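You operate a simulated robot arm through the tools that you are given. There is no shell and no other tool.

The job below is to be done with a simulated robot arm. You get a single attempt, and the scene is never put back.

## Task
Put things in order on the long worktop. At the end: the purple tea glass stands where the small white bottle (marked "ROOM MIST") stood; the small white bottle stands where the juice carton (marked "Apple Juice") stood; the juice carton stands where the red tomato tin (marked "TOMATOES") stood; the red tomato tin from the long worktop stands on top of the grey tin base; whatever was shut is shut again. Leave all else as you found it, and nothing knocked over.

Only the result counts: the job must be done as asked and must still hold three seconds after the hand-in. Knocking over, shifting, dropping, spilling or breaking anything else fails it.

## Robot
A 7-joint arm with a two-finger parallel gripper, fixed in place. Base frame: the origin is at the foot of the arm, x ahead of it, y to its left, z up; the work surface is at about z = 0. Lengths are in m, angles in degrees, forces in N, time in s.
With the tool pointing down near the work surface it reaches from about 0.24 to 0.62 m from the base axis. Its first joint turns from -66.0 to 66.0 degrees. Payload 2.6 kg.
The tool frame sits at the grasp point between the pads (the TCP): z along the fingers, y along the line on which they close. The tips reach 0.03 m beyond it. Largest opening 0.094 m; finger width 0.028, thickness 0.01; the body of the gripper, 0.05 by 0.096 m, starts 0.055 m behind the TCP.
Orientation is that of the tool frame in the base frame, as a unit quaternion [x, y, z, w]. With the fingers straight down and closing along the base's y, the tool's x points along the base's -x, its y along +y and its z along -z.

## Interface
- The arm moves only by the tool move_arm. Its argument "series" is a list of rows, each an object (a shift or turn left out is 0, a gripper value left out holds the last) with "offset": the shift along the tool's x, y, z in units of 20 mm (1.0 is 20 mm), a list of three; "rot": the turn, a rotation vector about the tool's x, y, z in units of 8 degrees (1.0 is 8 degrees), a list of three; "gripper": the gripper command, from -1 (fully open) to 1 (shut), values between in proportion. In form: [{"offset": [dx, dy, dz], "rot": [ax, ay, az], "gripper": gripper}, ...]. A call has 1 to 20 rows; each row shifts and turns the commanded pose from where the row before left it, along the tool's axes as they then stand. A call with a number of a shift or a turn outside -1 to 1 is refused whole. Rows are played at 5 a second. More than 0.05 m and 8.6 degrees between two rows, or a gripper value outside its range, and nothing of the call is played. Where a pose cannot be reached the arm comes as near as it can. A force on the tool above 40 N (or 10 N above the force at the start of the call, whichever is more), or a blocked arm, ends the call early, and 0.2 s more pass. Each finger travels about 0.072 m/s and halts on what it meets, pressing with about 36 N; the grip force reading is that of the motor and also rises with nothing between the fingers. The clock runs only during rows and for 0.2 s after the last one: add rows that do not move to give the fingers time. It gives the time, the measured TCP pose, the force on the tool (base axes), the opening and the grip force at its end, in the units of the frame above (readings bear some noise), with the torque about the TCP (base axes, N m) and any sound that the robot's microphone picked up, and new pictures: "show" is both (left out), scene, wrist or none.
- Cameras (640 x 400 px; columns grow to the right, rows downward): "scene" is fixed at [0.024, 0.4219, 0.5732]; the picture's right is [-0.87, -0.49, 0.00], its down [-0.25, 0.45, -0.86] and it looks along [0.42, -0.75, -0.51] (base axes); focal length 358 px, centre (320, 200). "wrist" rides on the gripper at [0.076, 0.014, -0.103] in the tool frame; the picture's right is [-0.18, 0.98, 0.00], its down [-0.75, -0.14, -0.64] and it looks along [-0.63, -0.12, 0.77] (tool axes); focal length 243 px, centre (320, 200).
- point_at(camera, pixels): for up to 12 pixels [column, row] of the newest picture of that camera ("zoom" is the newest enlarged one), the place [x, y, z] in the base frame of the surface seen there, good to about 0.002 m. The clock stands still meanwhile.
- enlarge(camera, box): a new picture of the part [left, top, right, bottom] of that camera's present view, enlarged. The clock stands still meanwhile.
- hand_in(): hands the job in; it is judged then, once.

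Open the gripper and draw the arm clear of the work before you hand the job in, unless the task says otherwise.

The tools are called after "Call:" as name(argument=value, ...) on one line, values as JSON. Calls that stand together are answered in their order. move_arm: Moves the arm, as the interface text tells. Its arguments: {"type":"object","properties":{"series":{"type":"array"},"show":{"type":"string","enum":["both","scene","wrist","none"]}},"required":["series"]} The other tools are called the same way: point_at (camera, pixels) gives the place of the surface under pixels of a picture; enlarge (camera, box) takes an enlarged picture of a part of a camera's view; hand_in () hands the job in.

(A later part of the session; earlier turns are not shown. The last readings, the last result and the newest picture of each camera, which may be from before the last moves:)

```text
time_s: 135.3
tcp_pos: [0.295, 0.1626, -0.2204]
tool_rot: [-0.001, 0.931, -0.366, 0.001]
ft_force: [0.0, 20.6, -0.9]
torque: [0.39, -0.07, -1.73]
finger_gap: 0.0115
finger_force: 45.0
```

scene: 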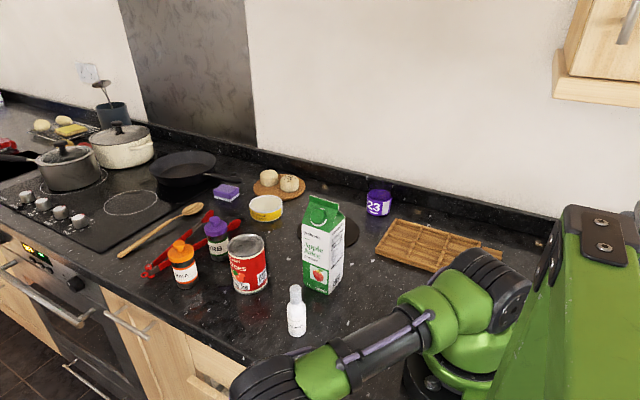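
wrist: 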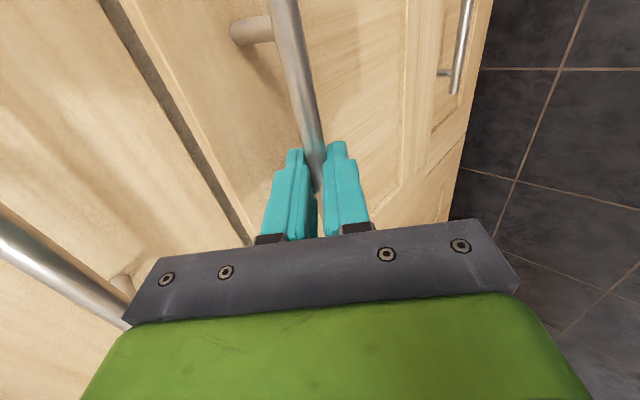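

20.6 N of pushback at y=0.1626: the drawer is fully shut. I'll release, back away and rise clear.

Call:
move_arm(series=[{"gripper": 0.36}, {"gripper": 0.36}, {"gripper": 0.36}, {"offset": [0, 0, -0.8]}, {"offset": [0, 0, -0.9]}, {"offset": [0, 0, -1]}, {"offset": [0, 0, -1]}, {"offset": [0, -0.69, -0.73]}, {"offset": [0, -0.69, -0.73]}, {"offset": [0, -0.69, -0.73]}, {"offset": [0, -0.69, -0.73]}, {"offset": [0, -0.69, -0.73]}, {"offset": [0, -0.69, -0.73]}, {"offset": [0, -0.69, -0.73]}, {"offset": [0, -0.69, -0.73]}, {"offset": [0, -0.69, -0.73]}, {"offset": [0, -0.69, -0.73]}])

```text
time_s: 138.9
tcp_pos: [0.2954, 0.2103, 0.0343]
tool_rot: [-0.001, 0.93, -0.368, -0.001]
ft_force: [-0.4, -0.6, -0.5]
torque: [-0.02, -0.01, 0.05]
finger_gap: 0.0301
finger_force: 0.0
```

scene: 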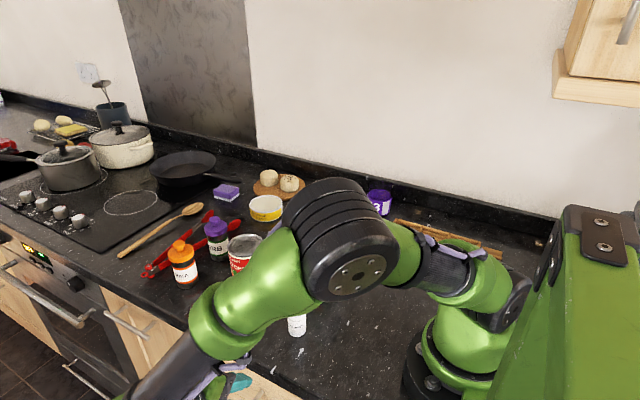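
wrist: 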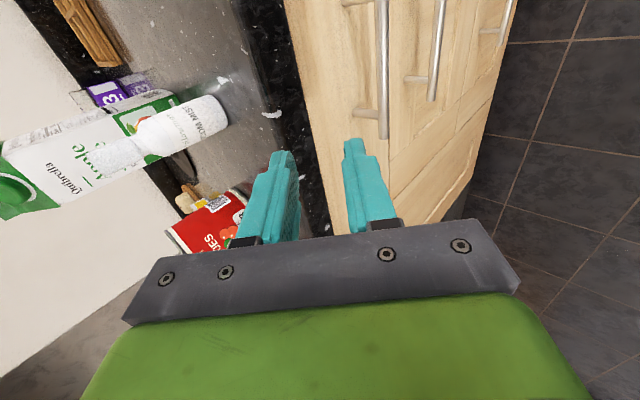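

Both drawers are shut again. I'll rise, level the tool and move toward the tomato tin to start the reordering, with the tin first.

Call:
move_arm(series=[{"offset": [0, -0.69, -0.73]}, {"offset": [0, -0.69, -0.73]}, {"offset": [0, -0.69, -0.73]}, {"offset": [0, -0.69, -0.73]}, {"offset": [0, -0.69, -0.73]}, {"offset": [0, -0.69, -0.73]}, {"offset": [0, -0.69, -0.73]}, {"offset": [0, -0.69, -0.73]}, {"offset": [0, -0.69, -0.73]}, {"offset": [0, -0.69, -0.73], "gripper": -1}, {"offset": [0, -0.69, -0.73]}, {"offset": [0, -0.69, -0.73]}, {"rot": [-1, 0, 0]}, {"rot": [-1, 0, 0]}, {"rot": [-1, 0, 0]}, {"rot": [-1, 0, 0]}, {"rot": [-1, 0, 0]}, {"rot": [-0.4, 0, 0]}, {}])

```text
time_s: 142.9
tcp_pos: [0.2964, 0.2089, 0.276]
tool_rot: [0.0, 1.0, 0.0, -0.002]
ft_force: [0.4, -0.3, -0.3]
torque: [-0.05, -0.02, 0.02]
finger_gap: 0.094
finger_force: 0.2
```

scene: 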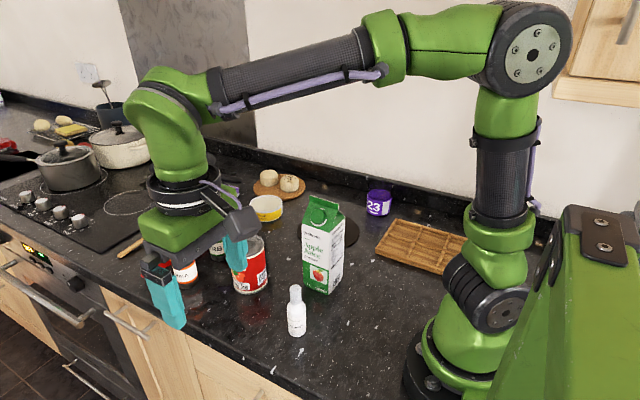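
wrist: 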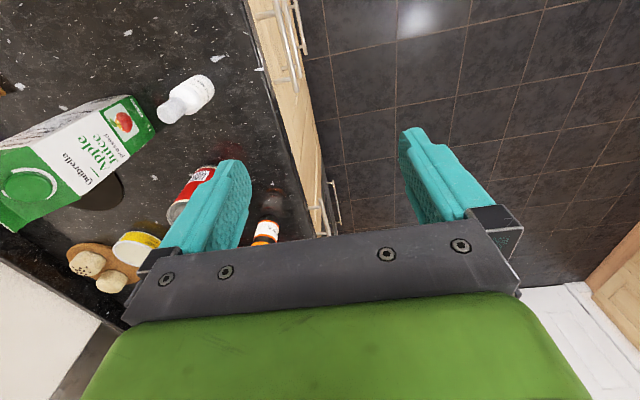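

Level and open at (0.296,0.209,0.276). I'll move above the tomato tin.

Call:
move_arm(series=[{"offset": [-0.62, -0.975, 0]}, {"offset": [-0.62, -0.975, 0]}, {"offset": [-0.62, -0.975, 0]}, {"offset": [-0.62, -0.975, 0]}, {"offset": [-0.62, -0.975, 0]}, {"offset": [-0.62, -0.975, 0]}, {"offset": [-0.62, -0.975, 0]}, {"offset": [-0.62, -0.975, 0]}, {"offset": [-0.62, -0.975, 0]}, {"offset": [-0.62, -0.975, 0]}, {"offset": [-0.62, -0.975, 0]}, {"offset": [-0.62, -0.975, 0]}, {}])

```text
time_s: 145.7
tcp_pos: [0.446, -0.0257, 0.2744]
tool_rot: [0.0, 1.0, 0.0, -0.002]
ft_force: [-0.3, -0.2, -0.3]
torque: [0.03, 0.01, 0.02]
finger_gap: 0.094
finger_force: 0.1
```

scene: 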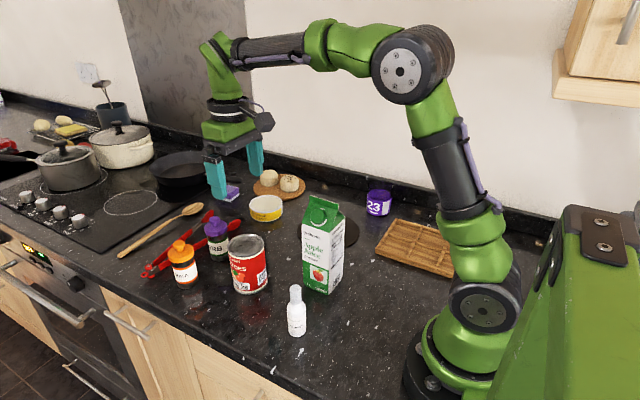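
wrist: 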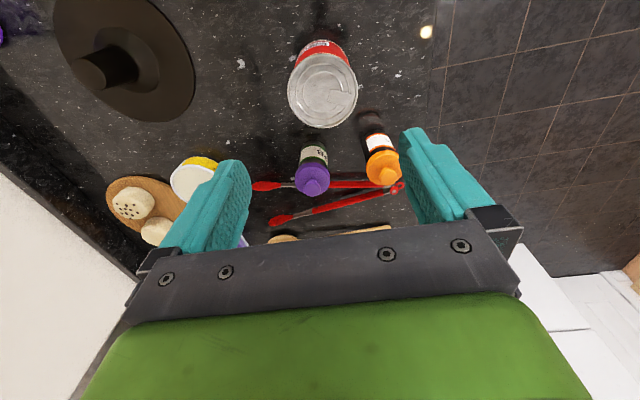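

The tin's top is at wrist (322,90); the pedestal is visible obliquely at (115,60). I'll enlarge both and measure the tin's rim.

Call:
enlarge(camera="wrist", box=[272, 35, 372, 135])

Call:
point_at(camera="zoom", pixels=[[320, 85], [320, 340], [190, 215], [460, 215], [230, 125], [410, 125], [230, 310], [415, 310], [320, 210], [320, 50]])

Call:
enlarge(camera="wrist", box=[40, 0, 210, 130])

```text
4.00 times, centred on (322, 85) of wrist
```

zoom: 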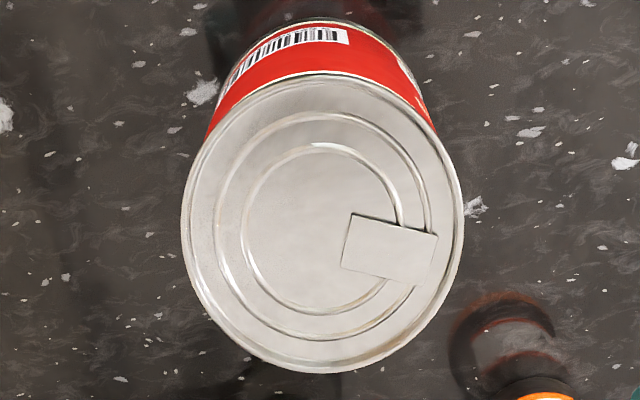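

```text
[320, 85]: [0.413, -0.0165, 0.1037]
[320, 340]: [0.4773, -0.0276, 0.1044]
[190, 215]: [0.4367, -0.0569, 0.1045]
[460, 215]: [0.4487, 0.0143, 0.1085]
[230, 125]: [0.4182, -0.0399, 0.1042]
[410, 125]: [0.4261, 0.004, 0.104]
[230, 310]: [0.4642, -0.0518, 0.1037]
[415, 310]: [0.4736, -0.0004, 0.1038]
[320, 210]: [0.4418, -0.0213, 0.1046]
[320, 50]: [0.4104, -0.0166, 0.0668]
```

```text
3.08 times, centred on (125, 65) of wrist
```

zoom: 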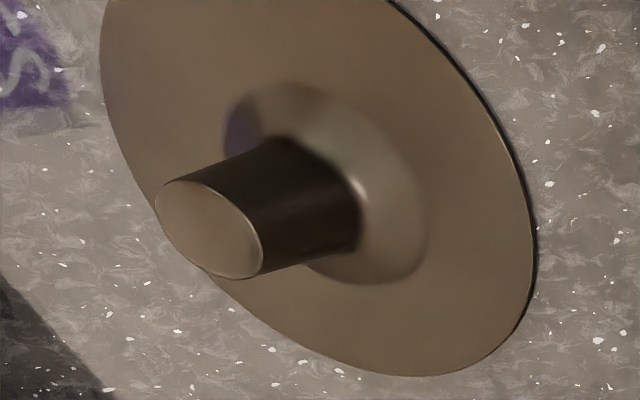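

The tin's rim centre is about (0.445,-0.022), diameter ≈0.075, top at z≈0.107. I'll check the forearm height so it clears the carton when I descend.

Call:
point_at(camera="scene", pixels=[[270, 55], [300, 60], [350, 60], [230, 110], [225, 80], [265, 120], [245, 130], [322, 200]])

Call:
point_at(camera="wrist", pixels=[[85, 72], [108, 65], [100, 85], [92, 58], [110, 78], [95, 70]])

```text
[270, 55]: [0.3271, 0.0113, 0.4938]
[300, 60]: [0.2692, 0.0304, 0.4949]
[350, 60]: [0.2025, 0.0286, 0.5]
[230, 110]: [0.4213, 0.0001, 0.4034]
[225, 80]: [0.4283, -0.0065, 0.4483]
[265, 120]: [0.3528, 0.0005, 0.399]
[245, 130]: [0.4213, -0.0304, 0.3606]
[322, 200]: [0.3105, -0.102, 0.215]
```

```text
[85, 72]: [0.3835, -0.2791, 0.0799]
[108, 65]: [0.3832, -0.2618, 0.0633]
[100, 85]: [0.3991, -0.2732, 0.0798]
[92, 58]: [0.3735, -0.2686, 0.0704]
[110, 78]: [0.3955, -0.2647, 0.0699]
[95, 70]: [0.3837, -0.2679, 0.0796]
```

The forearm stays about 0.22 m above the TCP, clear of the carton. I'll centre on the tin, descend to z≈0.067 and grip it.

Call:
move_arm(series=[{"offset": [0.05, 0.18, 1]}, {"offset": [0, 0, 1]}, {"offset": [0, 0, 1]}, {"offset": [0, 0, 1]}, {"offset": [0, 0, 1]}, {"offset": [0, 0, 1]}, {"offset": [0, 0, 1]}, {"offset": [0, 0, 0.8]}, {"offset": [0, 0, 0.8]}, {"offset": [0, 0, 0.8]}, {"offset": [0, 0, 0.5]}, {"offset": [0, 0, 0.45]}, {}])

```text
time_s: 148.5
tcp_pos: [0.4434, -0.0213, 0.0689]
tool_rot: [0.0, 1.0, -0.001, -0.002]
ft_force: [0.3, -0.2, -0.4]
torque: [-0.01, -0.01, -0.03]
finger_gap: 0.0941
finger_force: 0.1
```

scene: 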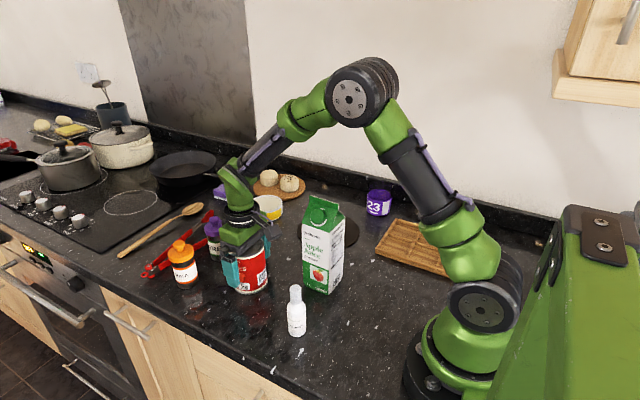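
wrist: 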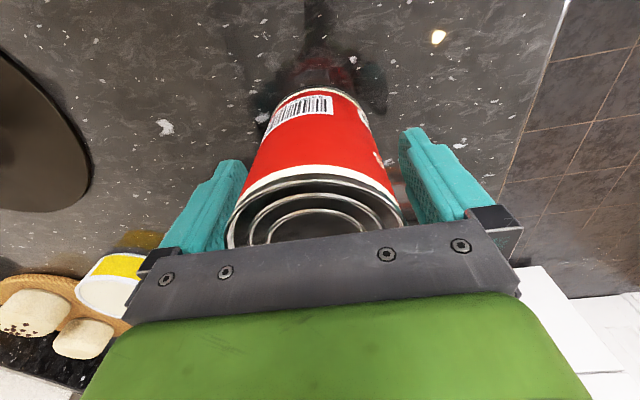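

The tin sits between the fingers (rim from (230,240) to (400,230)). I'll close on it and lift slightly.

Call:
move_arm(series=[{"gripper": -0.6}, {"gripper": -0.4}, {"gripper": 0.2}, {"gripper": 1}, {"gripper": 1}], show="wrist")

```text
time_s: 149.7
tcp_pos: [0.4447, -0.0212, 0.0672]
tool_rot: [-0.001, 1.0, 0.0, -0.002]
ft_force: [-0.5, -1.0, 0.3]
torque: [0.08, -0.06, 0.0]
finger_gap: 0.0761
finger_force: 36.0
```

wrist: 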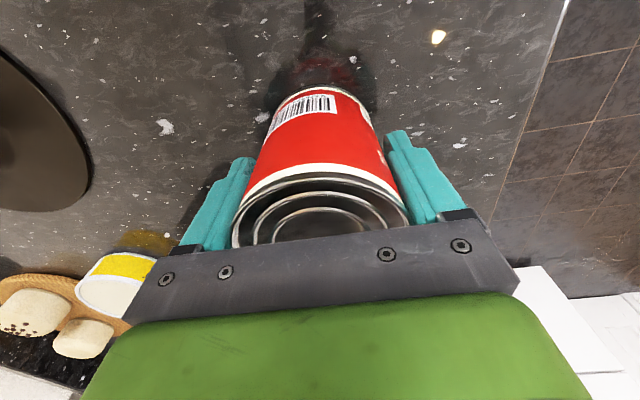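

Gripped (gap 0.076). I'll lift it straight up 150 mm and check it holds.

Call:
move_arm(series=[{"offset": [0, 0, -0.3]}, {"offset": [0, 0, -0.6]}, {"offset": [0, 0, -1]}, {"offset": [0, 0, -1]}, {"offset": [0, 0, -1]}, {"offset": [0, 0, -1]}, {"offset": [0, 0, -1]}, {"offset": [0, 0, -1]}, {"offset": [0, 0, -0.6]}, {"offset": [0, 0, -0.2]}, {}])

```text
time_s: 152.1
tcp_pos: [0.4449, -0.0214, 0.2222]
tool_rot: [0.0, 1.0, -0.002, -0.002]
ft_force: [1.2, -0.8, -3.8]
torque: [-0.03, 0.05, 0.03]
finger_gap: 0.0761
finger_force: 36.2
```

scene: 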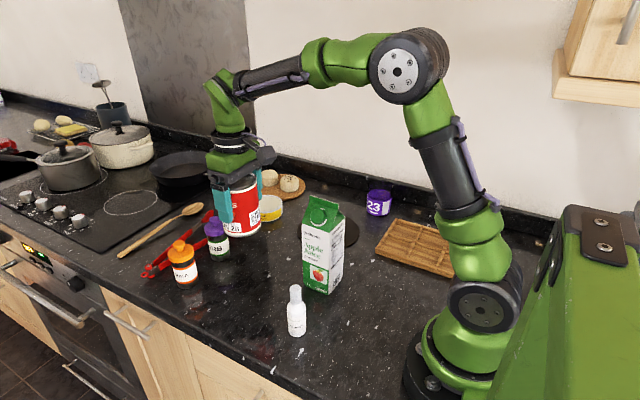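
wrist: 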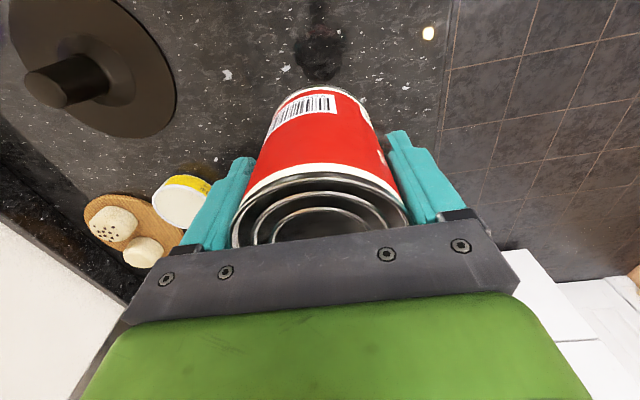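

It holds (about 4 N). I'll measure the tin's rim relative to the hand, and the pedestal's top from here, for accurate centring.

Call:
enlarge(camera="wrist", box=[220, 160, 420, 260])

Call:
enlarge(camera="wrist", box=[0, 30, 120, 130])

```text
3.20 times, centred on (320, 210) of wrist
```

zoom: 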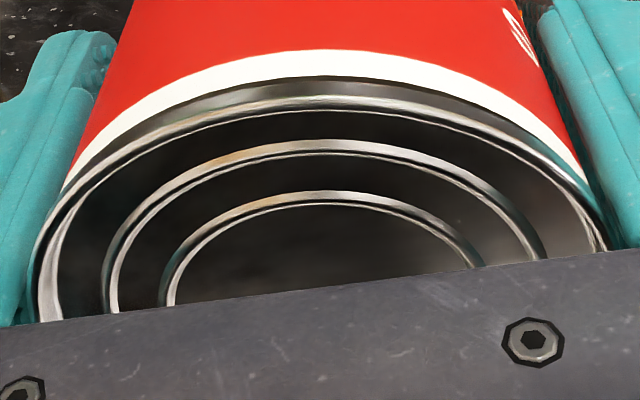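

```text
4.00 times, centred on (60, 80) of wrist
```

zoom: 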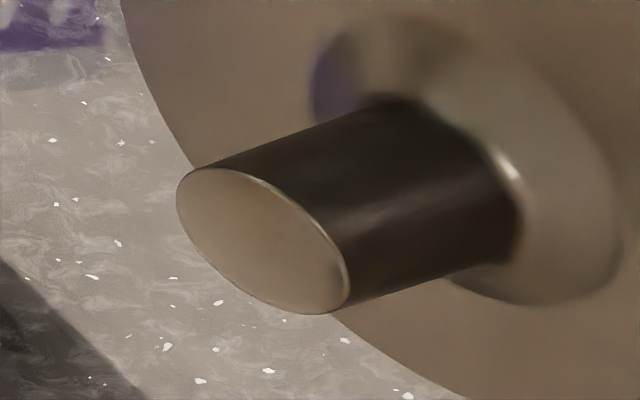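

Now I'll take rim points of the held tin and of the post's top.

Call:
point_at(camera="zoom", pixels=[[188, 208], [340, 282], [222, 176], [305, 306], [263, 240], [200, 245], [330, 235], [270, 190], [250, 290]])

Call:
point_at(camera="wrist", pixels=[[320, 178], [233.5, 236], [407, 222], [267, 194.5], [370, 191.5], [245, 215], [395, 207], [320, 190]])

```text
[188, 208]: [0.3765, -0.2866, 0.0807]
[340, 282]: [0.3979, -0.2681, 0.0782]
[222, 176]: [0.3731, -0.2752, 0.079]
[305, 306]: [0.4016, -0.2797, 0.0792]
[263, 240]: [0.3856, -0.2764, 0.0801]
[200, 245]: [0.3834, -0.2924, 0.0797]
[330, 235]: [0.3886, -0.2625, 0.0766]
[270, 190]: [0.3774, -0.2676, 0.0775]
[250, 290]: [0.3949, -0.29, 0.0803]
```

```text
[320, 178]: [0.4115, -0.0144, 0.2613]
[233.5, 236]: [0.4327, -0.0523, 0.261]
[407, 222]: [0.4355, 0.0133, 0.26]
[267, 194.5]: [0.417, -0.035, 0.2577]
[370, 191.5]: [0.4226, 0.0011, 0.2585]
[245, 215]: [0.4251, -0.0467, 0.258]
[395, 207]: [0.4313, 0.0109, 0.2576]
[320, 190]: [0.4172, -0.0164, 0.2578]
```

The tin sits centred in the hand (within ~1 mm) and the post's centre is about (0.3867,-0.280). I'll carry the tin over to it at constant height.

Call:
move_arm(series=[{"offset": [0.21, -0.5, 0]}, {"offset": [0.21, -0.9, 0]}, {"offset": [0.21, -0.95, 0]}, {"offset": [0.21, -0.95, 0]}, {"offset": [0.21, -0.95, 0]}, {"offset": [0.21, -0.95, 0]}, {"offset": [0.21, -0.95, 0]}, {"offset": [0.21, -0.95, 0]}, {"offset": [0.21, -0.95, 0]}, {"offset": [0.21, -0.95, 0]}, {"offset": [0.21, -0.95, 0]}, {"offset": [0.21, -0.95, 0]}, {"offset": [0.21, -0.95, 0]}, {"offset": [0.21, -0.95, 0]}, {"offset": [0, -0.13, 0]}, {}])

```text
time_s: 155.5
tcp_pos: [0.3854, -0.2794, 0.2223]
tool_rot: [0.0, 1.0, -0.001, -0.001]
ft_force: [-0.8, 1.0, -3.8]
torque: [-0.02, 0.03, 0.01]
finger_gap: 0.0759
finger_force: 35.8
```

scene: 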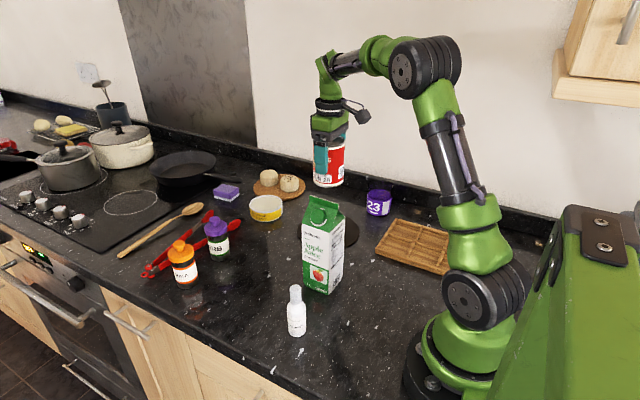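
wrist: 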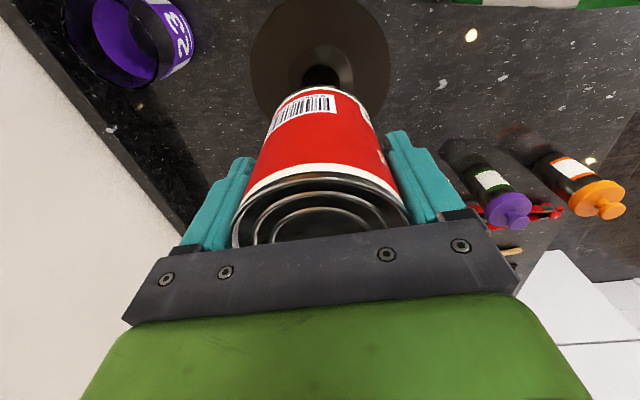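

The tin hangs over the post. I'll lower to just above contact first.

Call:
move_arm(series=[{"offset": [0, 0, 0.6]}, {"offset": [0, 0, 0.8]}, {"offset": [0, 0, 0.8]}, {"offset": [0, 0, 0.6]}, {"offset": [0, 0, 0.4]}, {"offset": [0, 0, 0.2]}, {}])

```text
time_s: 157.1
tcp_pos: [0.3853, -0.2801, 0.1529]
tool_rot: [0.0, 1.0, -0.001, -0.002]
ft_force: [-0.4, -0.5, -4.5]
torque: [0.01, -0.01, -0.02]
finger_gap: 0.0762
finger_force: 35.9
```

scene: 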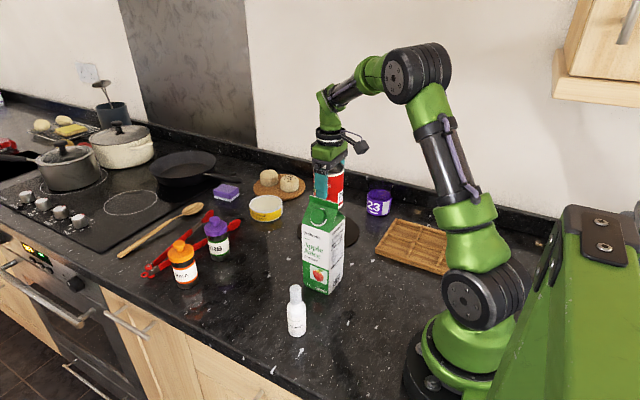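
wrist: 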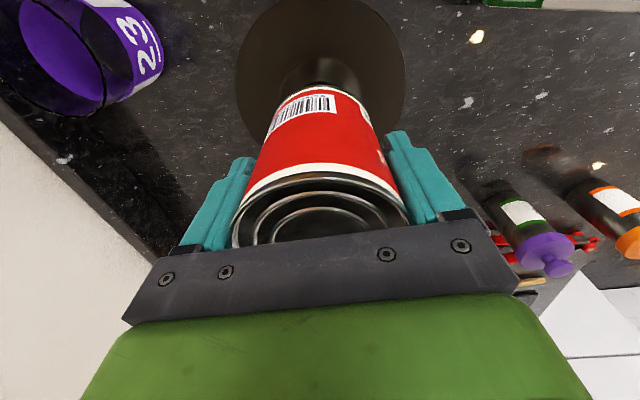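

The tin's bottom is just a few mm above the post (TCP z=0.153). I'll lower in 2 mm steps and watch for contact.

Call:
move_arm(series=[{"offset": [-0.05, 0, 0.1]}, {"offset": [0, 0, 0.1]}, {}], show="none")

```text
time_s: 157.9
tcp_pos: [0.3855, -0.2802, 0.1499]
tool_rot: [-0.001, 1.0, 0.0, -0.002]
ft_force: [-0.3, 0.4, -3.7]
torque: [0.0, 0.02, 0.02]
finger_gap: 0.0759
finger_force: 36.4
```

Call:
move_arm(series=[{"offset": [0, 0, 0.1]}, {}], show="none")

```text
time_s: 158.5
tcp_pos: [0.3863, -0.2798, 0.1483]
tool_rot: [0.0, 1.0, 0.0, -0.001]
ft_force: [-0.1, 0.7, -4.2]
torque: [-0.01, -0.02, -0.03]
finger_gap: 0.0762
finger_force: 35.5
```

No contact yet at z=0.148 (still −4.2 N of weight). I'll continue in 1.5 mm steps.

Call:
move_arm(series=[{"offset": [0, 0, 0.075]}, {}], show="none")

Call:
move_arm(series=[{"offset": [0, 0, 0.075]}, {}], show="none")

```text
time_s: 159.1
tcp_pos: [0.3857, -0.2818, 0.1484]
tool_rot: [-0.001, 1.0, -0.001, 0.0]
ft_force: [-3.1, 2.2, 9.7]
torque: [0.27, 0.29, -0.01]
finger_gap: 0.0762
finger_force: 36.0
```

```text
time_s: 159.7
tcp_pos: [0.3868, -0.2801, 0.1485]
tool_rot: [0.0, 1.0, -0.002, 0.0]
ft_force: [-1.8, 4.8, 24.8]
torque: [0.34, 0.06, -0.03]
finger_gap: 0.0761
finger_force: 35.7
```

Contact: +25 N, and the torque shows the support is within ~2.5 mm of the tin's axis. I'll ease up 2 mm to near-zero load before opening.

Call:
move_arm(series=[{"offset": [0, 0, -0.1]}, {}], show="none")

```text
time_s: 160.3
tcp_pos: [0.3862, -0.2805, 0.1481]
tool_rot: [-0.001, 1.0, -0.001, 0.0]
ft_force: [6.4, -0.3, 10.2]
torque: [-0.08, -0.57, 0.01]
finger_gap: 0.0759
finger_force: 36.0
```

Call:
move_arm(series=[{"offset": [0, 0, -0.04]}, {}], show="none")

```text
time_s: 160.9
tcp_pos: [0.3851, -0.2808, 0.1485]
tool_rot: [0.001, 1.0, 0.0, -0.003]
ft_force: [1.7, -1.5, 2.8]
torque: [-0.15, -0.27, 0.0]
finger_gap: 0.0761
finger_force: 35.9
```

The load is down to +2.8 N with the tin resting on the post. I'll open the fingers slowly.

Call:
move_arm(series=[{"gripper": -0.66}, {"gripper": -0.72}, {"gripper": -0.8}, {"gripper": -0.9}, {"gripper": -1}, {"gripper": -1}])

```text
time_s: 162.3
tcp_pos: [0.3862, -0.2805, 0.1479]
tool_rot: [0.001, 1.0, -0.001, -0.001]
ft_force: [0.4, -0.3, 0.0]
torque: [0.01, 0.0, -0.03]
finger_gap: 0.0941
finger_force: 0.0
```

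scene: 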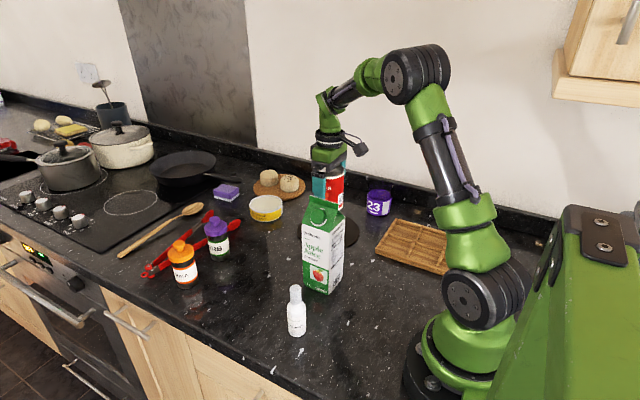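
wrist: 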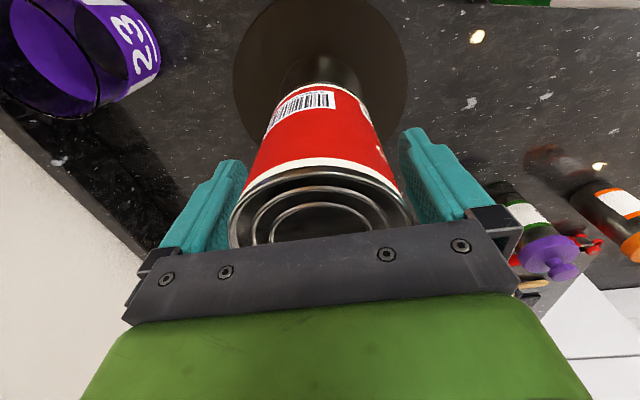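

The tin stands on the post with the fingers open. I'll rise straight up and check that it stays.

Call:
move_arm(series=[{"offset": [0, 0, -0.4]}, {"offset": [0, 0, -0.8]}, {"offset": [0, 0, -1]}, {"offset": [0, 0, -1]}, {"offset": [0, 0, -1]}, {"offset": [0, 0, -1]}, {"offset": [0, 0, -1]}, {"offset": [0, 0, -1]}, {"offset": [0, 0, -1]}, {"offset": [0, 0, -1]}, {}])

```text
time_s: 164.7
tcp_pos: [0.3867, -0.2789, 0.333]
tool_rot: [0.0, 1.0, -0.002, -0.002]
ft_force: [-0.1, 0.6, -0.3]
torque: [0.0, -0.04, -0.01]
finger_gap: 0.0937
finger_force: 0.1
```

scene: 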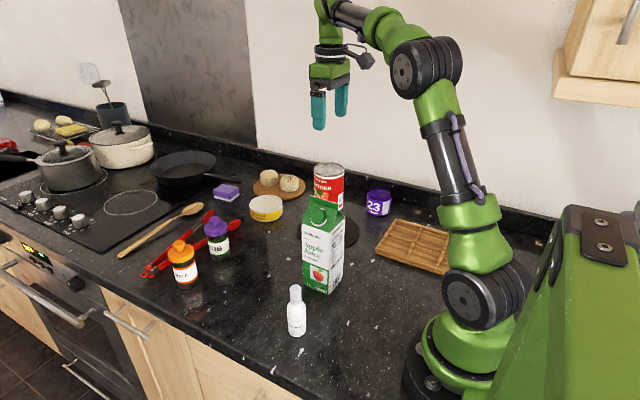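
wrist: 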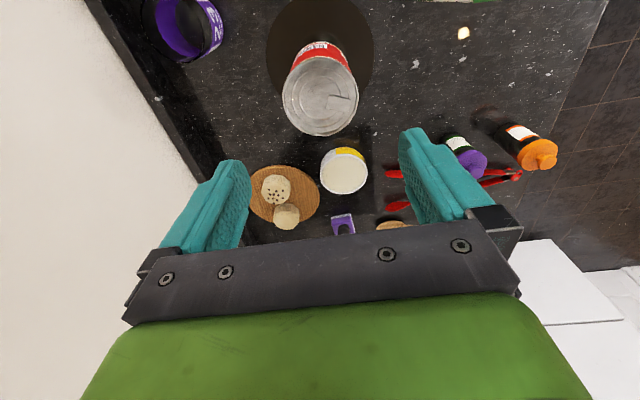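

The tin stands steadily on the post. Next is the carton: I'll hover near it to measure it from above.

Call:
move_arm(series=[{"offset": [0.3, 0.9, -0.2]}, {"offset": [0.3, 0.95, -0.2]}, {"offset": [0.3, 0.95, -0.2]}, {"offset": [0.3, 0.95, -0.2]}, {"offset": [0.3, 0.95, -0.2]}, {"offset": [0.3, 0.95, -0.2]}, {"offset": [0.3, 0.95, -0.2]}, {"offset": [0.3, 0.95, 0]}, {"offset": [0.3, 0.95, 0]}, {"offset": [0, 0.3, 0]}, {}])

```text
time_s: 167.1
tcp_pos: [0.3331, -0.1041, 0.3592]
tool_rot: [-0.001, 1.0, -0.001, -0.001]
ft_force: [0.9, 1.1, -0.9]
torque: [-0.01, -0.03, 0.01]
finger_gap: 0.094
finger_force: 0.0
```

scene: 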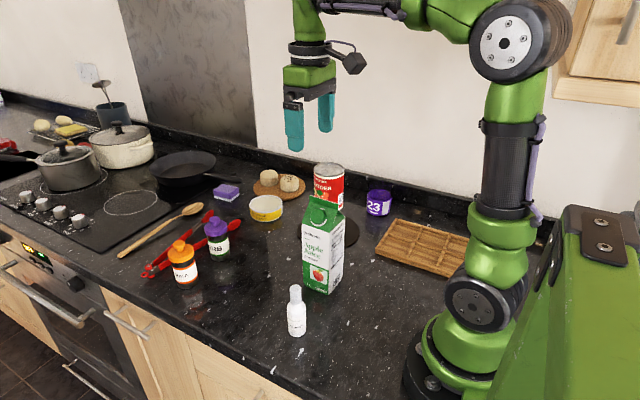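
wrist: 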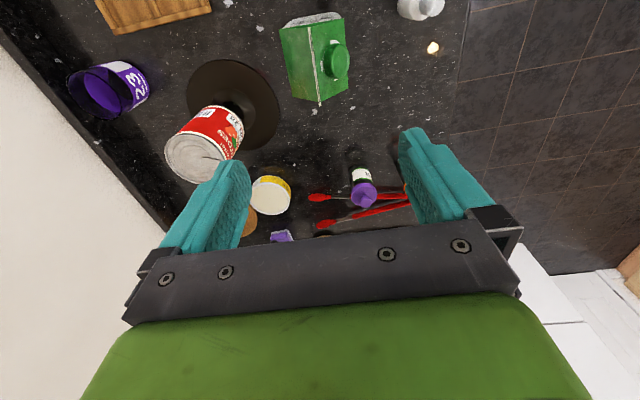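

Call:
enlarge(camera="wrist", box=[265, 0, 365, 115])

Call:
point_at(camera="zoom", pixels=[[305, 100], [322, 310], [180, 110], [200, 280], [415, 80], [425, 260], [310, 200], [240, 200], [360, 130], [385, 210], [310, 60], [250, 60]])

```text
3.48 times, centred on (315, 58) of wrist
```

zoom: 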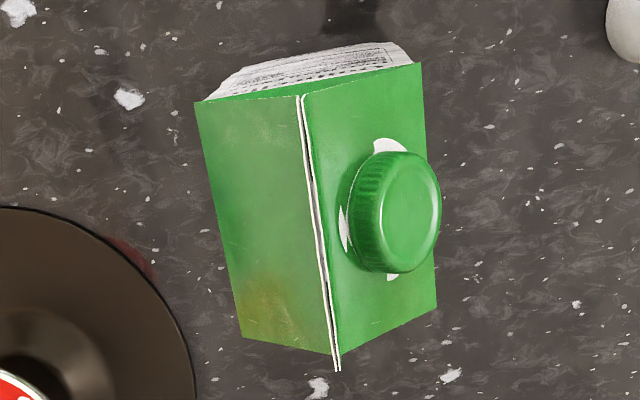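

```text
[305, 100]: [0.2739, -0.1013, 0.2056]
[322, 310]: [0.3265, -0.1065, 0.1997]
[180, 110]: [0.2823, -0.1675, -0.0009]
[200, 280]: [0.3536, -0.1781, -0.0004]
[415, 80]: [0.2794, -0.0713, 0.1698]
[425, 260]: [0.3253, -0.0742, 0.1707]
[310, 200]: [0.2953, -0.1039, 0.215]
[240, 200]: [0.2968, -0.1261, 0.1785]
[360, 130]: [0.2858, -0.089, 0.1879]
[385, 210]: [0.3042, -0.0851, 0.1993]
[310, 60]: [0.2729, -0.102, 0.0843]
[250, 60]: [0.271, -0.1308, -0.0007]
```

I'll measure the gable's eave corners and ridge ends more exactly.

Call:
point_at(camera="zoom", pixels=[[200, 106], [246, 332], [418, 68], [433, 300], [298, 98], [337, 366], [330, 345], [215, 180], [228, 260], [300, 130], [316, 230], [325, 300]])

Call:
point_at(camera="scene", pixels=[[305, 231], [329, 239], [344, 219], [310, 197], [341, 206], [312, 245], [335, 250], [307, 250], [327, 200], [340, 215]])

```text
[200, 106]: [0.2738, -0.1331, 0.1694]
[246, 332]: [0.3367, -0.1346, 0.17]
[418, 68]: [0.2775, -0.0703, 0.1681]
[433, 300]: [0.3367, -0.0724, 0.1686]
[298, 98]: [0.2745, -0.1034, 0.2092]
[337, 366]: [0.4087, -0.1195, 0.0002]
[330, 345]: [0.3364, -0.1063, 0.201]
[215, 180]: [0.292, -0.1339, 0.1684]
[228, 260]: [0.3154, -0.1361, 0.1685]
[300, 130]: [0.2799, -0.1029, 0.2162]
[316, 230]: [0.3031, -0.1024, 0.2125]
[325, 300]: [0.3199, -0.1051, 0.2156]
```

```text
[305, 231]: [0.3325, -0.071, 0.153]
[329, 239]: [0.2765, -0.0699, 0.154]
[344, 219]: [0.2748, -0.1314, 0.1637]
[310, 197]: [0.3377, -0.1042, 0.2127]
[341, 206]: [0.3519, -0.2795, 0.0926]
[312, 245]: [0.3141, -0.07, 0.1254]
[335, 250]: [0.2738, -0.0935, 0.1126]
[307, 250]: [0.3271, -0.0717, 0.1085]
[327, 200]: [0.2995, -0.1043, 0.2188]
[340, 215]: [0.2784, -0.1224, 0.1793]
```

The carton spans x 0.2737–0.338 and y -0.1355 to -0.0705, eaves at z≈0.169, ridge at z≈0.218. I'll check whether the cap sticks out past the front face.

Call:
enlarge(camera="wrist", box=[315, 30, 365, 90])

Call:
point_at(camera="zoom", pixels=[[365, 160], [395, 200], [395, 240], [370, 260], [330, 200], [300, 270], [260, 130], [415, 200], [405, 330]])

```text
6.67 times, centred on (340, 60) of wrist
```

zoom: 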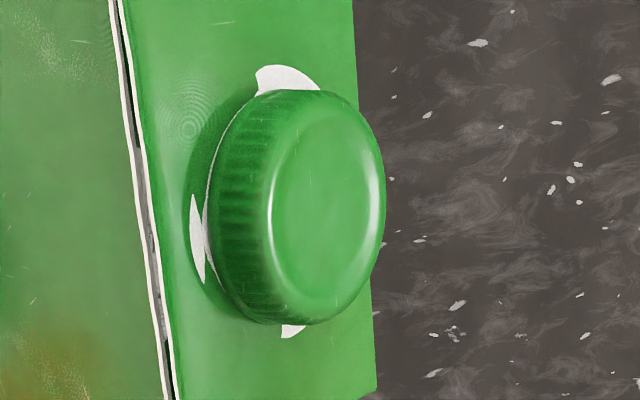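

```text
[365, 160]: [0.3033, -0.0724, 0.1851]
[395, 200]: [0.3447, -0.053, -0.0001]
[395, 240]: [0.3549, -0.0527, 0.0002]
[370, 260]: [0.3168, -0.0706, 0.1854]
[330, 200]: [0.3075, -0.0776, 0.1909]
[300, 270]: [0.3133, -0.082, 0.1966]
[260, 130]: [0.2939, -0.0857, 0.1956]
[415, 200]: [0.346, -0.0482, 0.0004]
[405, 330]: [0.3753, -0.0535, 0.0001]
```

The cap is about flush with the front face, so I'll grip across the side faces (along x). I'll turn the tool +91.7° to match the carton's slight rotation and centre above it.

Call:
move_arm(series=[{"rot": [0, 0, 1]}, {"rot": [0, 0, 1]}, {"rot": [0, 0, 1]}, {"rot": [0, 0, 1]}, {"rot": [0, 0, 1]}, {"rot": [0, 0, 1]}, {"rot": [0, 0, 1]}, {"rot": [0, 0, 1]}, {"rot": [0, 0, 1]}, {"rot": [0, 0, 1]}, {"rot": [0, 0, 1]}, {"rot": [0, 0, 0.46]}, {"offset": [0, -0.7, 0]}, {"offset": [0.05, -0.65, 0]}, {}])

```text
time_s: 170.3
tcp_pos: [0.306, -0.1035, 0.3608]
tool_rot: [0.717, 0.697, -0.001, -0.001]
ft_force: [-0.7, 0.0, 0.4]
torque: [0.03, 0.0, 0.0]
finger_gap: 0.0937
finger_force: 0.0
```

scene: 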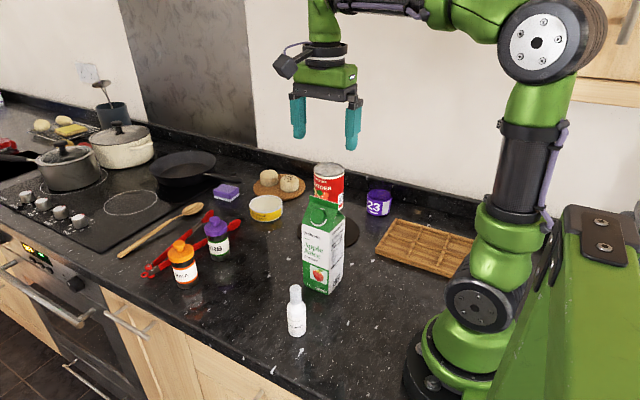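
wrist: 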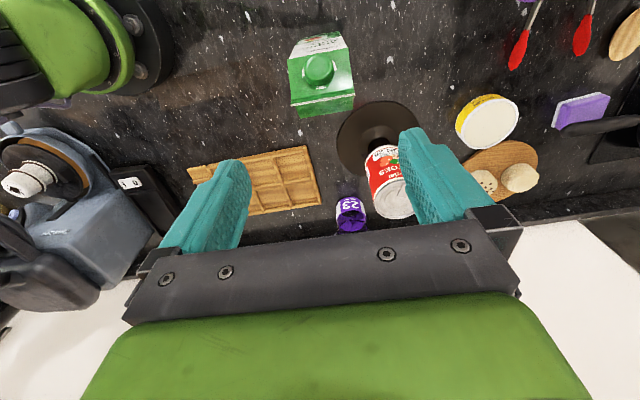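

The carton is centred in the wrist view at (320,75). I'll measure its gable corners once more from this side.

Call:
enlarge(camera="wrist", box=[275, 20, 375, 125])

Call:
point_at(camera="zoom", pixels=[[215, 170], [440, 160], [255, 365], [425, 345], [215, 260], [440, 235], [330, 280], [320, 240], [240, 275], [420, 250]])

```text
3.81 times, centred on (325, 72) of wrist
```

zoom: 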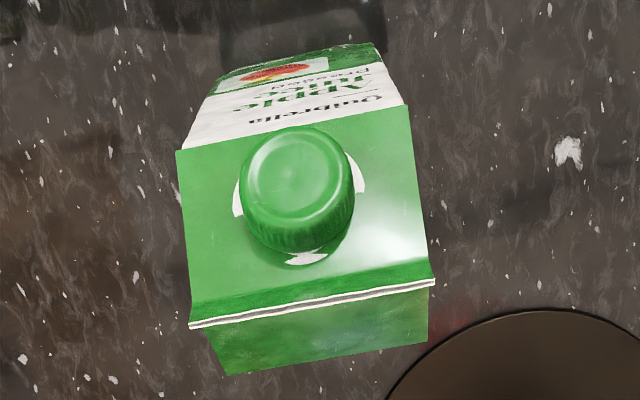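

```text
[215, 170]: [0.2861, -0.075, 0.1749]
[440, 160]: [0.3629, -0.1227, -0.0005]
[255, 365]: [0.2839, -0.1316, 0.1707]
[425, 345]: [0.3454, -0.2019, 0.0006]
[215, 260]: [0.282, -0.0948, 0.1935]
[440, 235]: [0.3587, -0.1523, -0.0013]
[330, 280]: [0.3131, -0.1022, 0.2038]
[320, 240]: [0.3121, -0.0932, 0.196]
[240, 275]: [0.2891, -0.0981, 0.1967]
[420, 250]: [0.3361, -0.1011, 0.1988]
```

Centre x≈0.3065 confirmed. I'll descend to z≈0.172 around the upper part of the carton.

Call:
move_arm(series=[{"offset": [0, 0.03, 1]}, {"offset": [0, 0, 1]}, {"offset": [0, 0, 1]}, {"offset": [0, 0, 1]}, {"offset": [0, 0, 1]}, {"offset": [0, 0, 1]}, {"offset": [0, 0, 1]}, {"offset": [0, 0, 0.9]}, {"offset": [0, 0, 0.8]}, {"offset": [0, 0, 0.7]}, {}])

```text
time_s: 172.7
tcp_pos: [0.3062, -0.1024, 0.1726]
tool_rot: [0.718, 0.696, -0.002, -0.001]
ft_force: [-0.6, 0.2, -0.4]
torque: [0.0, 0.03, 0.03]
finger_gap: 0.0942
finger_force: 0.0
```

scene: 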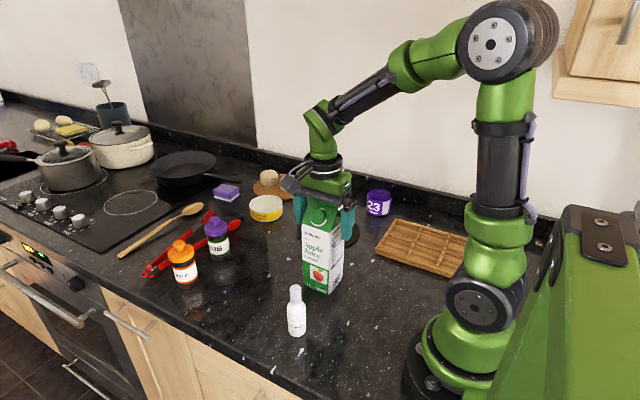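
wrist: 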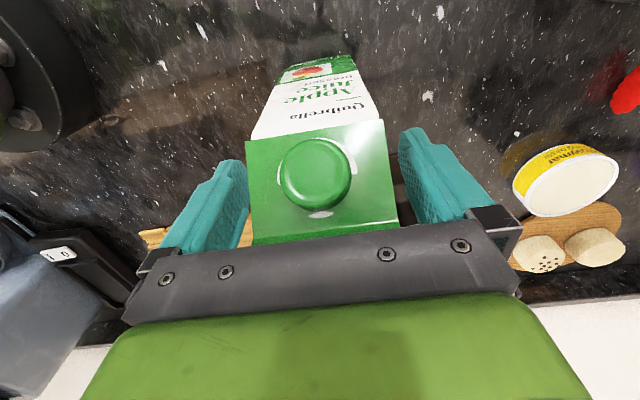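

The carton is between the fingers with no contact. I'll close gradually and read the grip.

Call:
move_arm(series=[{"gripper": -0.6}, {"gripper": -0.4}, {"gripper": -0.2}, {"gripper": 0.3}, {"gripper": 1}, {"gripper": 1}], show="wrist")

```text
time_s: 174.1
tcp_pos: [0.3067, -0.1014, 0.1728]
tool_rot: [0.718, 0.696, -0.001, 0.0]
ft_force: [3.7, 0.8, -0.2]
torque: [0.06, -0.3, 0.01]
finger_gap: 0.07
finger_force: 36.2
```

wrist: 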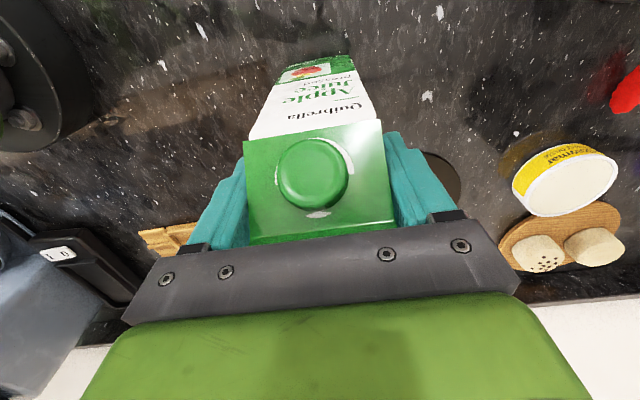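

Gripped at gap 0.070. I'll lift gently and check the load.

Call:
move_arm(series=[{"offset": [0, 0, -0.2]}, {"offset": [0, 0, -0.4]}, {"offset": [0, 0, -0.6]}, {"offset": [0, 0, -0.8]}, {"offset": [0, 0, -0.8]}, {"offset": [0, 0, -0.4]}, {}])

```text
time_s: 175.7
tcp_pos: [0.3052, -0.1019, 0.2371]
tool_rot: [0.717, 0.697, -0.002, 0.0]
ft_force: [-0.5, -0.2, -9.5]
torque: [-0.01, 0.0, 0.01]
finger_gap: 0.07
finger_force: 36.0
```

scene: 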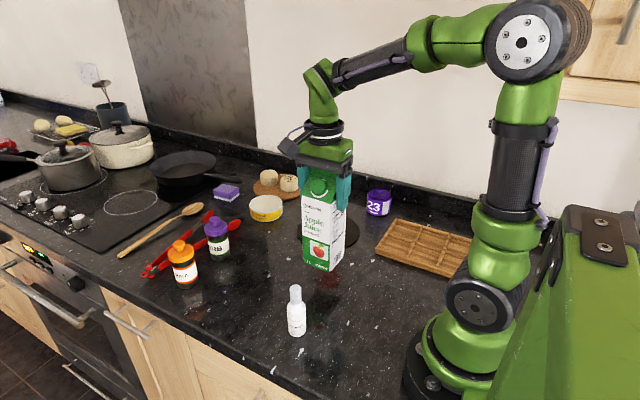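
wrist: 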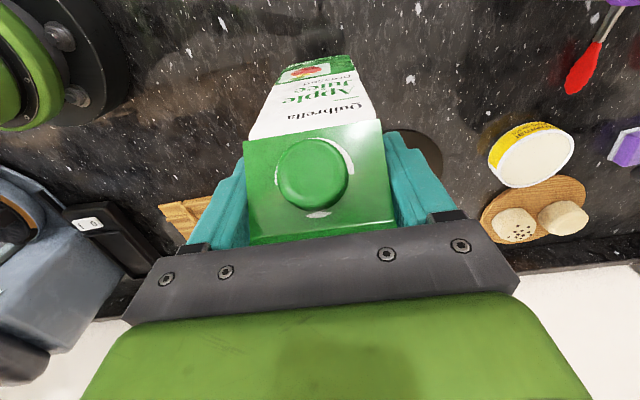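

It weighs about 9.5 N and hangs steady. I'll carry it to the tin's former place (0.445,-0.022).

Call:
move_arm(series=[{"offset": [0.25, 0.4, 0]}, {"offset": [0.45, 0.72, 0]}, {"offset": [0.5, 0.8, 0]}, {"offset": [0.5, 0.8, 0]}, {"offset": [0.5, 0.8, 0]}, {"offset": [0.5, 0.8, 0]}, {"offset": [0.5, 0.8, 0]}, {"offset": [0.45, 0.72, 0]}, {"offset": [0.4, 0.64, 0]}, {"offset": [0.22, 0.38, 0]}, {}])

```text
time_s: 178.1
tcp_pos: [0.4441, -0.0218, 0.2351]
tool_rot: [0.718, 0.697, -0.002, -0.001]
ft_force: [0.6, -0.2, -8.7]
torque: [0.02, 0.0, 0.01]
finger_gap: 0.07
finger_force: 35.9
```

scene: 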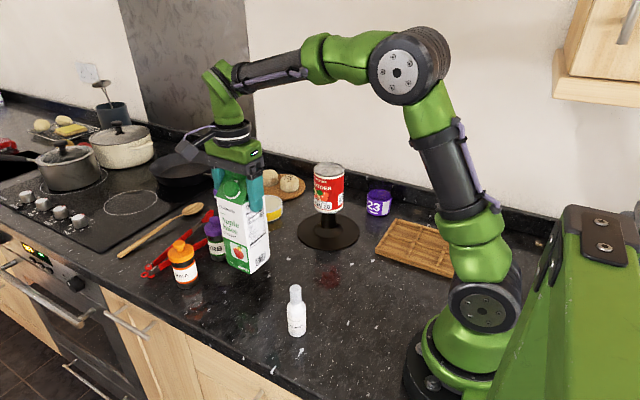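
wrist: 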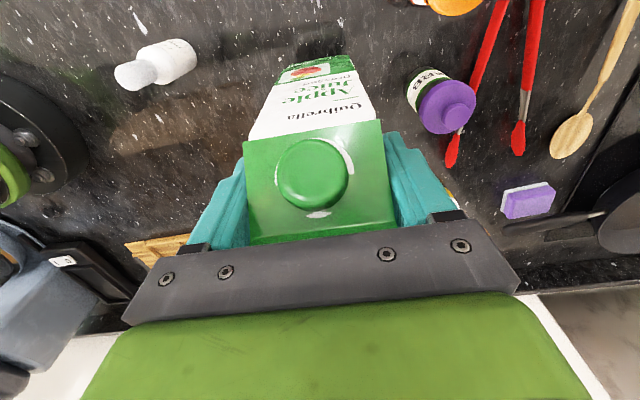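

The scene shows the tin standing on the pedestal and the carton over its new spot. I'll lower it most of the way.

Call:
move_arm(series=[{"offset": [0.05, 0.03, 0.4]}, {"offset": [0, 0, 0.7]}, {"offset": [0, 0, 0.7]}, {"offset": [0, 0, 0.6]}, {"offset": [0, 0, 0.35]}, {}])

```text
time_s: 179.5
tcp_pos: [0.4461, -0.0207, 0.1798]
tool_rot: [0.718, 0.696, -0.001, -0.002]
ft_force: [-0.4, -0.2, -9.0]
torque: [0.02, 0.0, -0.03]
finger_gap: 0.0701
finger_force: 35.9
```

scene: 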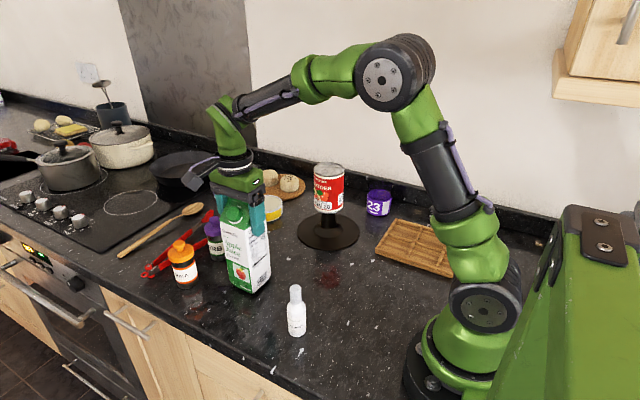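
wrist: 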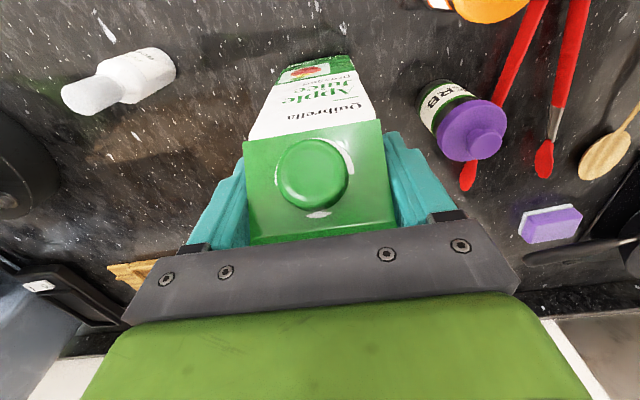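

Still hanging at z=0.180 (pick height 0.1727). I'll lower in small steps until it touches down.

Call:
move_arm(series=[{"offset": [0, 0, 0.15]}, {"offset": [0, 0, 0.12]}, {}], show="none")

Call:
move_arm(series=[{"offset": [0, 0, 0.07]}, {}], show="none")

```text
time_s: 180.3
tcp_pos: [0.4463, -0.0184, 0.174]
tool_rot: [0.717, 0.697, -0.002, 0.0]
ft_force: [0.2, 0.1, -9.6]
torque: [0.02, 0.03, -0.02]
finger_gap: 0.0697
finger_force: 35.9
```

```text
time_s: 180.9
tcp_pos: [0.4463, -0.0185, 0.1741]
tool_rot: [0.718, 0.697, -0.001, 0.0]
ft_force: [-0.1, -0.1, -10.2]
torque: [0.06, -0.03, 0.0]
finger_gap: 0.0699
finger_force: 35.6
```

Call:
move_arm(series=[{"offset": [0, 0, 0.06]}, {}], show="none")

Call:
move_arm(series=[{"offset": [0, 0, 0.06]}, {}], show="none")

```text
time_s: 181.5
tcp_pos: [0.4467, -0.0197, 0.1718]
tool_rot: [0.717, 0.697, -0.001, -0.001]
ft_force: [-0.9, 0.4, -8.9]
torque: [0.04, -0.01, -0.02]
finger_gap: 0.0699
finger_force: 35.8
```

```text
time_s: 182.1
tcp_pos: [0.4463, -0.0189, 0.1721]
tool_rot: [0.718, 0.696, -0.001, 0.0]
ft_force: [-3.5, -0.2, 2.7]
torque: [-0.4, 0.71, -0.13]
finger_gap: 0.0699
finger_force: 36.1
```

Touchdown (+2.7 N). I'll open the fingers slowly and rise.

Call:
move_arm(series=[{"gripper": -0.5}, {"gripper": -0.6}, {"gripper": -0.75}, {"gripper": -0.9}, {"gripper": -1}, {"gripper": -1}])

```text
time_s: 183.5
tcp_pos: [0.4452, -0.0212, 0.1722]
tool_rot: [0.718, 0.697, -0.002, -0.001]
ft_force: [0.3, 0.7, -0.6]
torque: [-0.04, 0.04, 0.0]
finger_gap: 0.094
finger_force: 0.1
```

scene: 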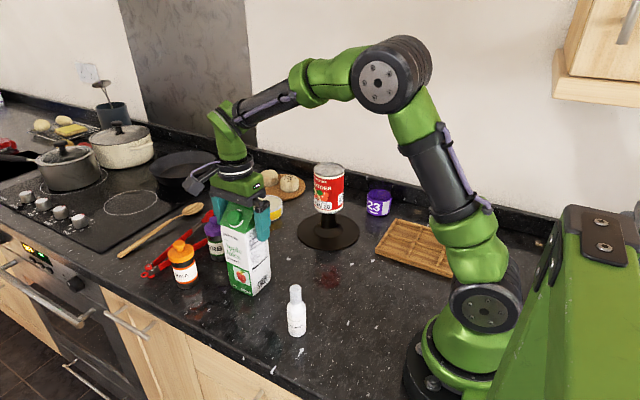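
wrist: 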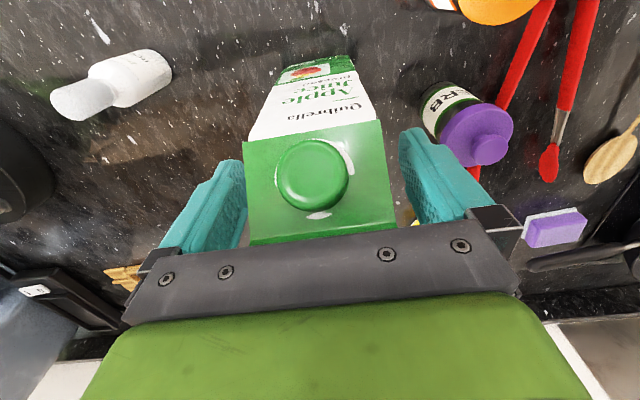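

The carton stands freely. I'll rise clear of it and check its place.

Call:
move_arm(series=[{"offset": [0, 0, -0.5]}, {"offset": [0, 0, -0.9]}, {"offset": [0, 0, -1]}, {"offset": [0, 0, -1]}, {"offset": [0, 0, -1]}, {"offset": [0, 0, -1]}, {"offset": [0, 0, -1]}, {"offset": [0, 0, -1]}, {"offset": [0, 0, -1]}, {}])

```text
time_s: 185.7
tcp_pos: [0.4467, -0.0194, 0.3402]
tool_rot: [0.717, 0.697, -0.001, 0.0]
ft_force: [0.0, -0.1, 0.3]
torque: [0.0, 0.0, -0.02]
finger_gap: 0.094
finger_force: 0.1
```

scene: 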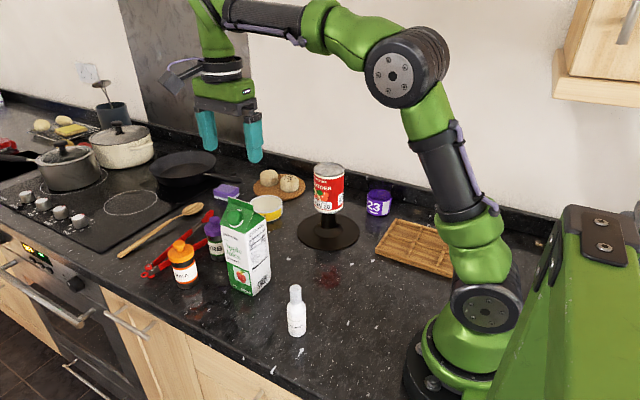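
wrist: 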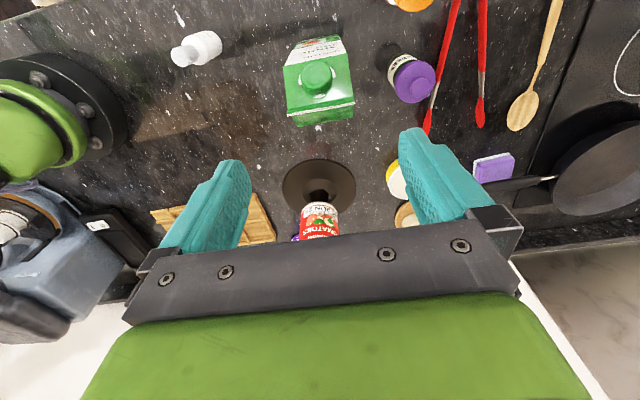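

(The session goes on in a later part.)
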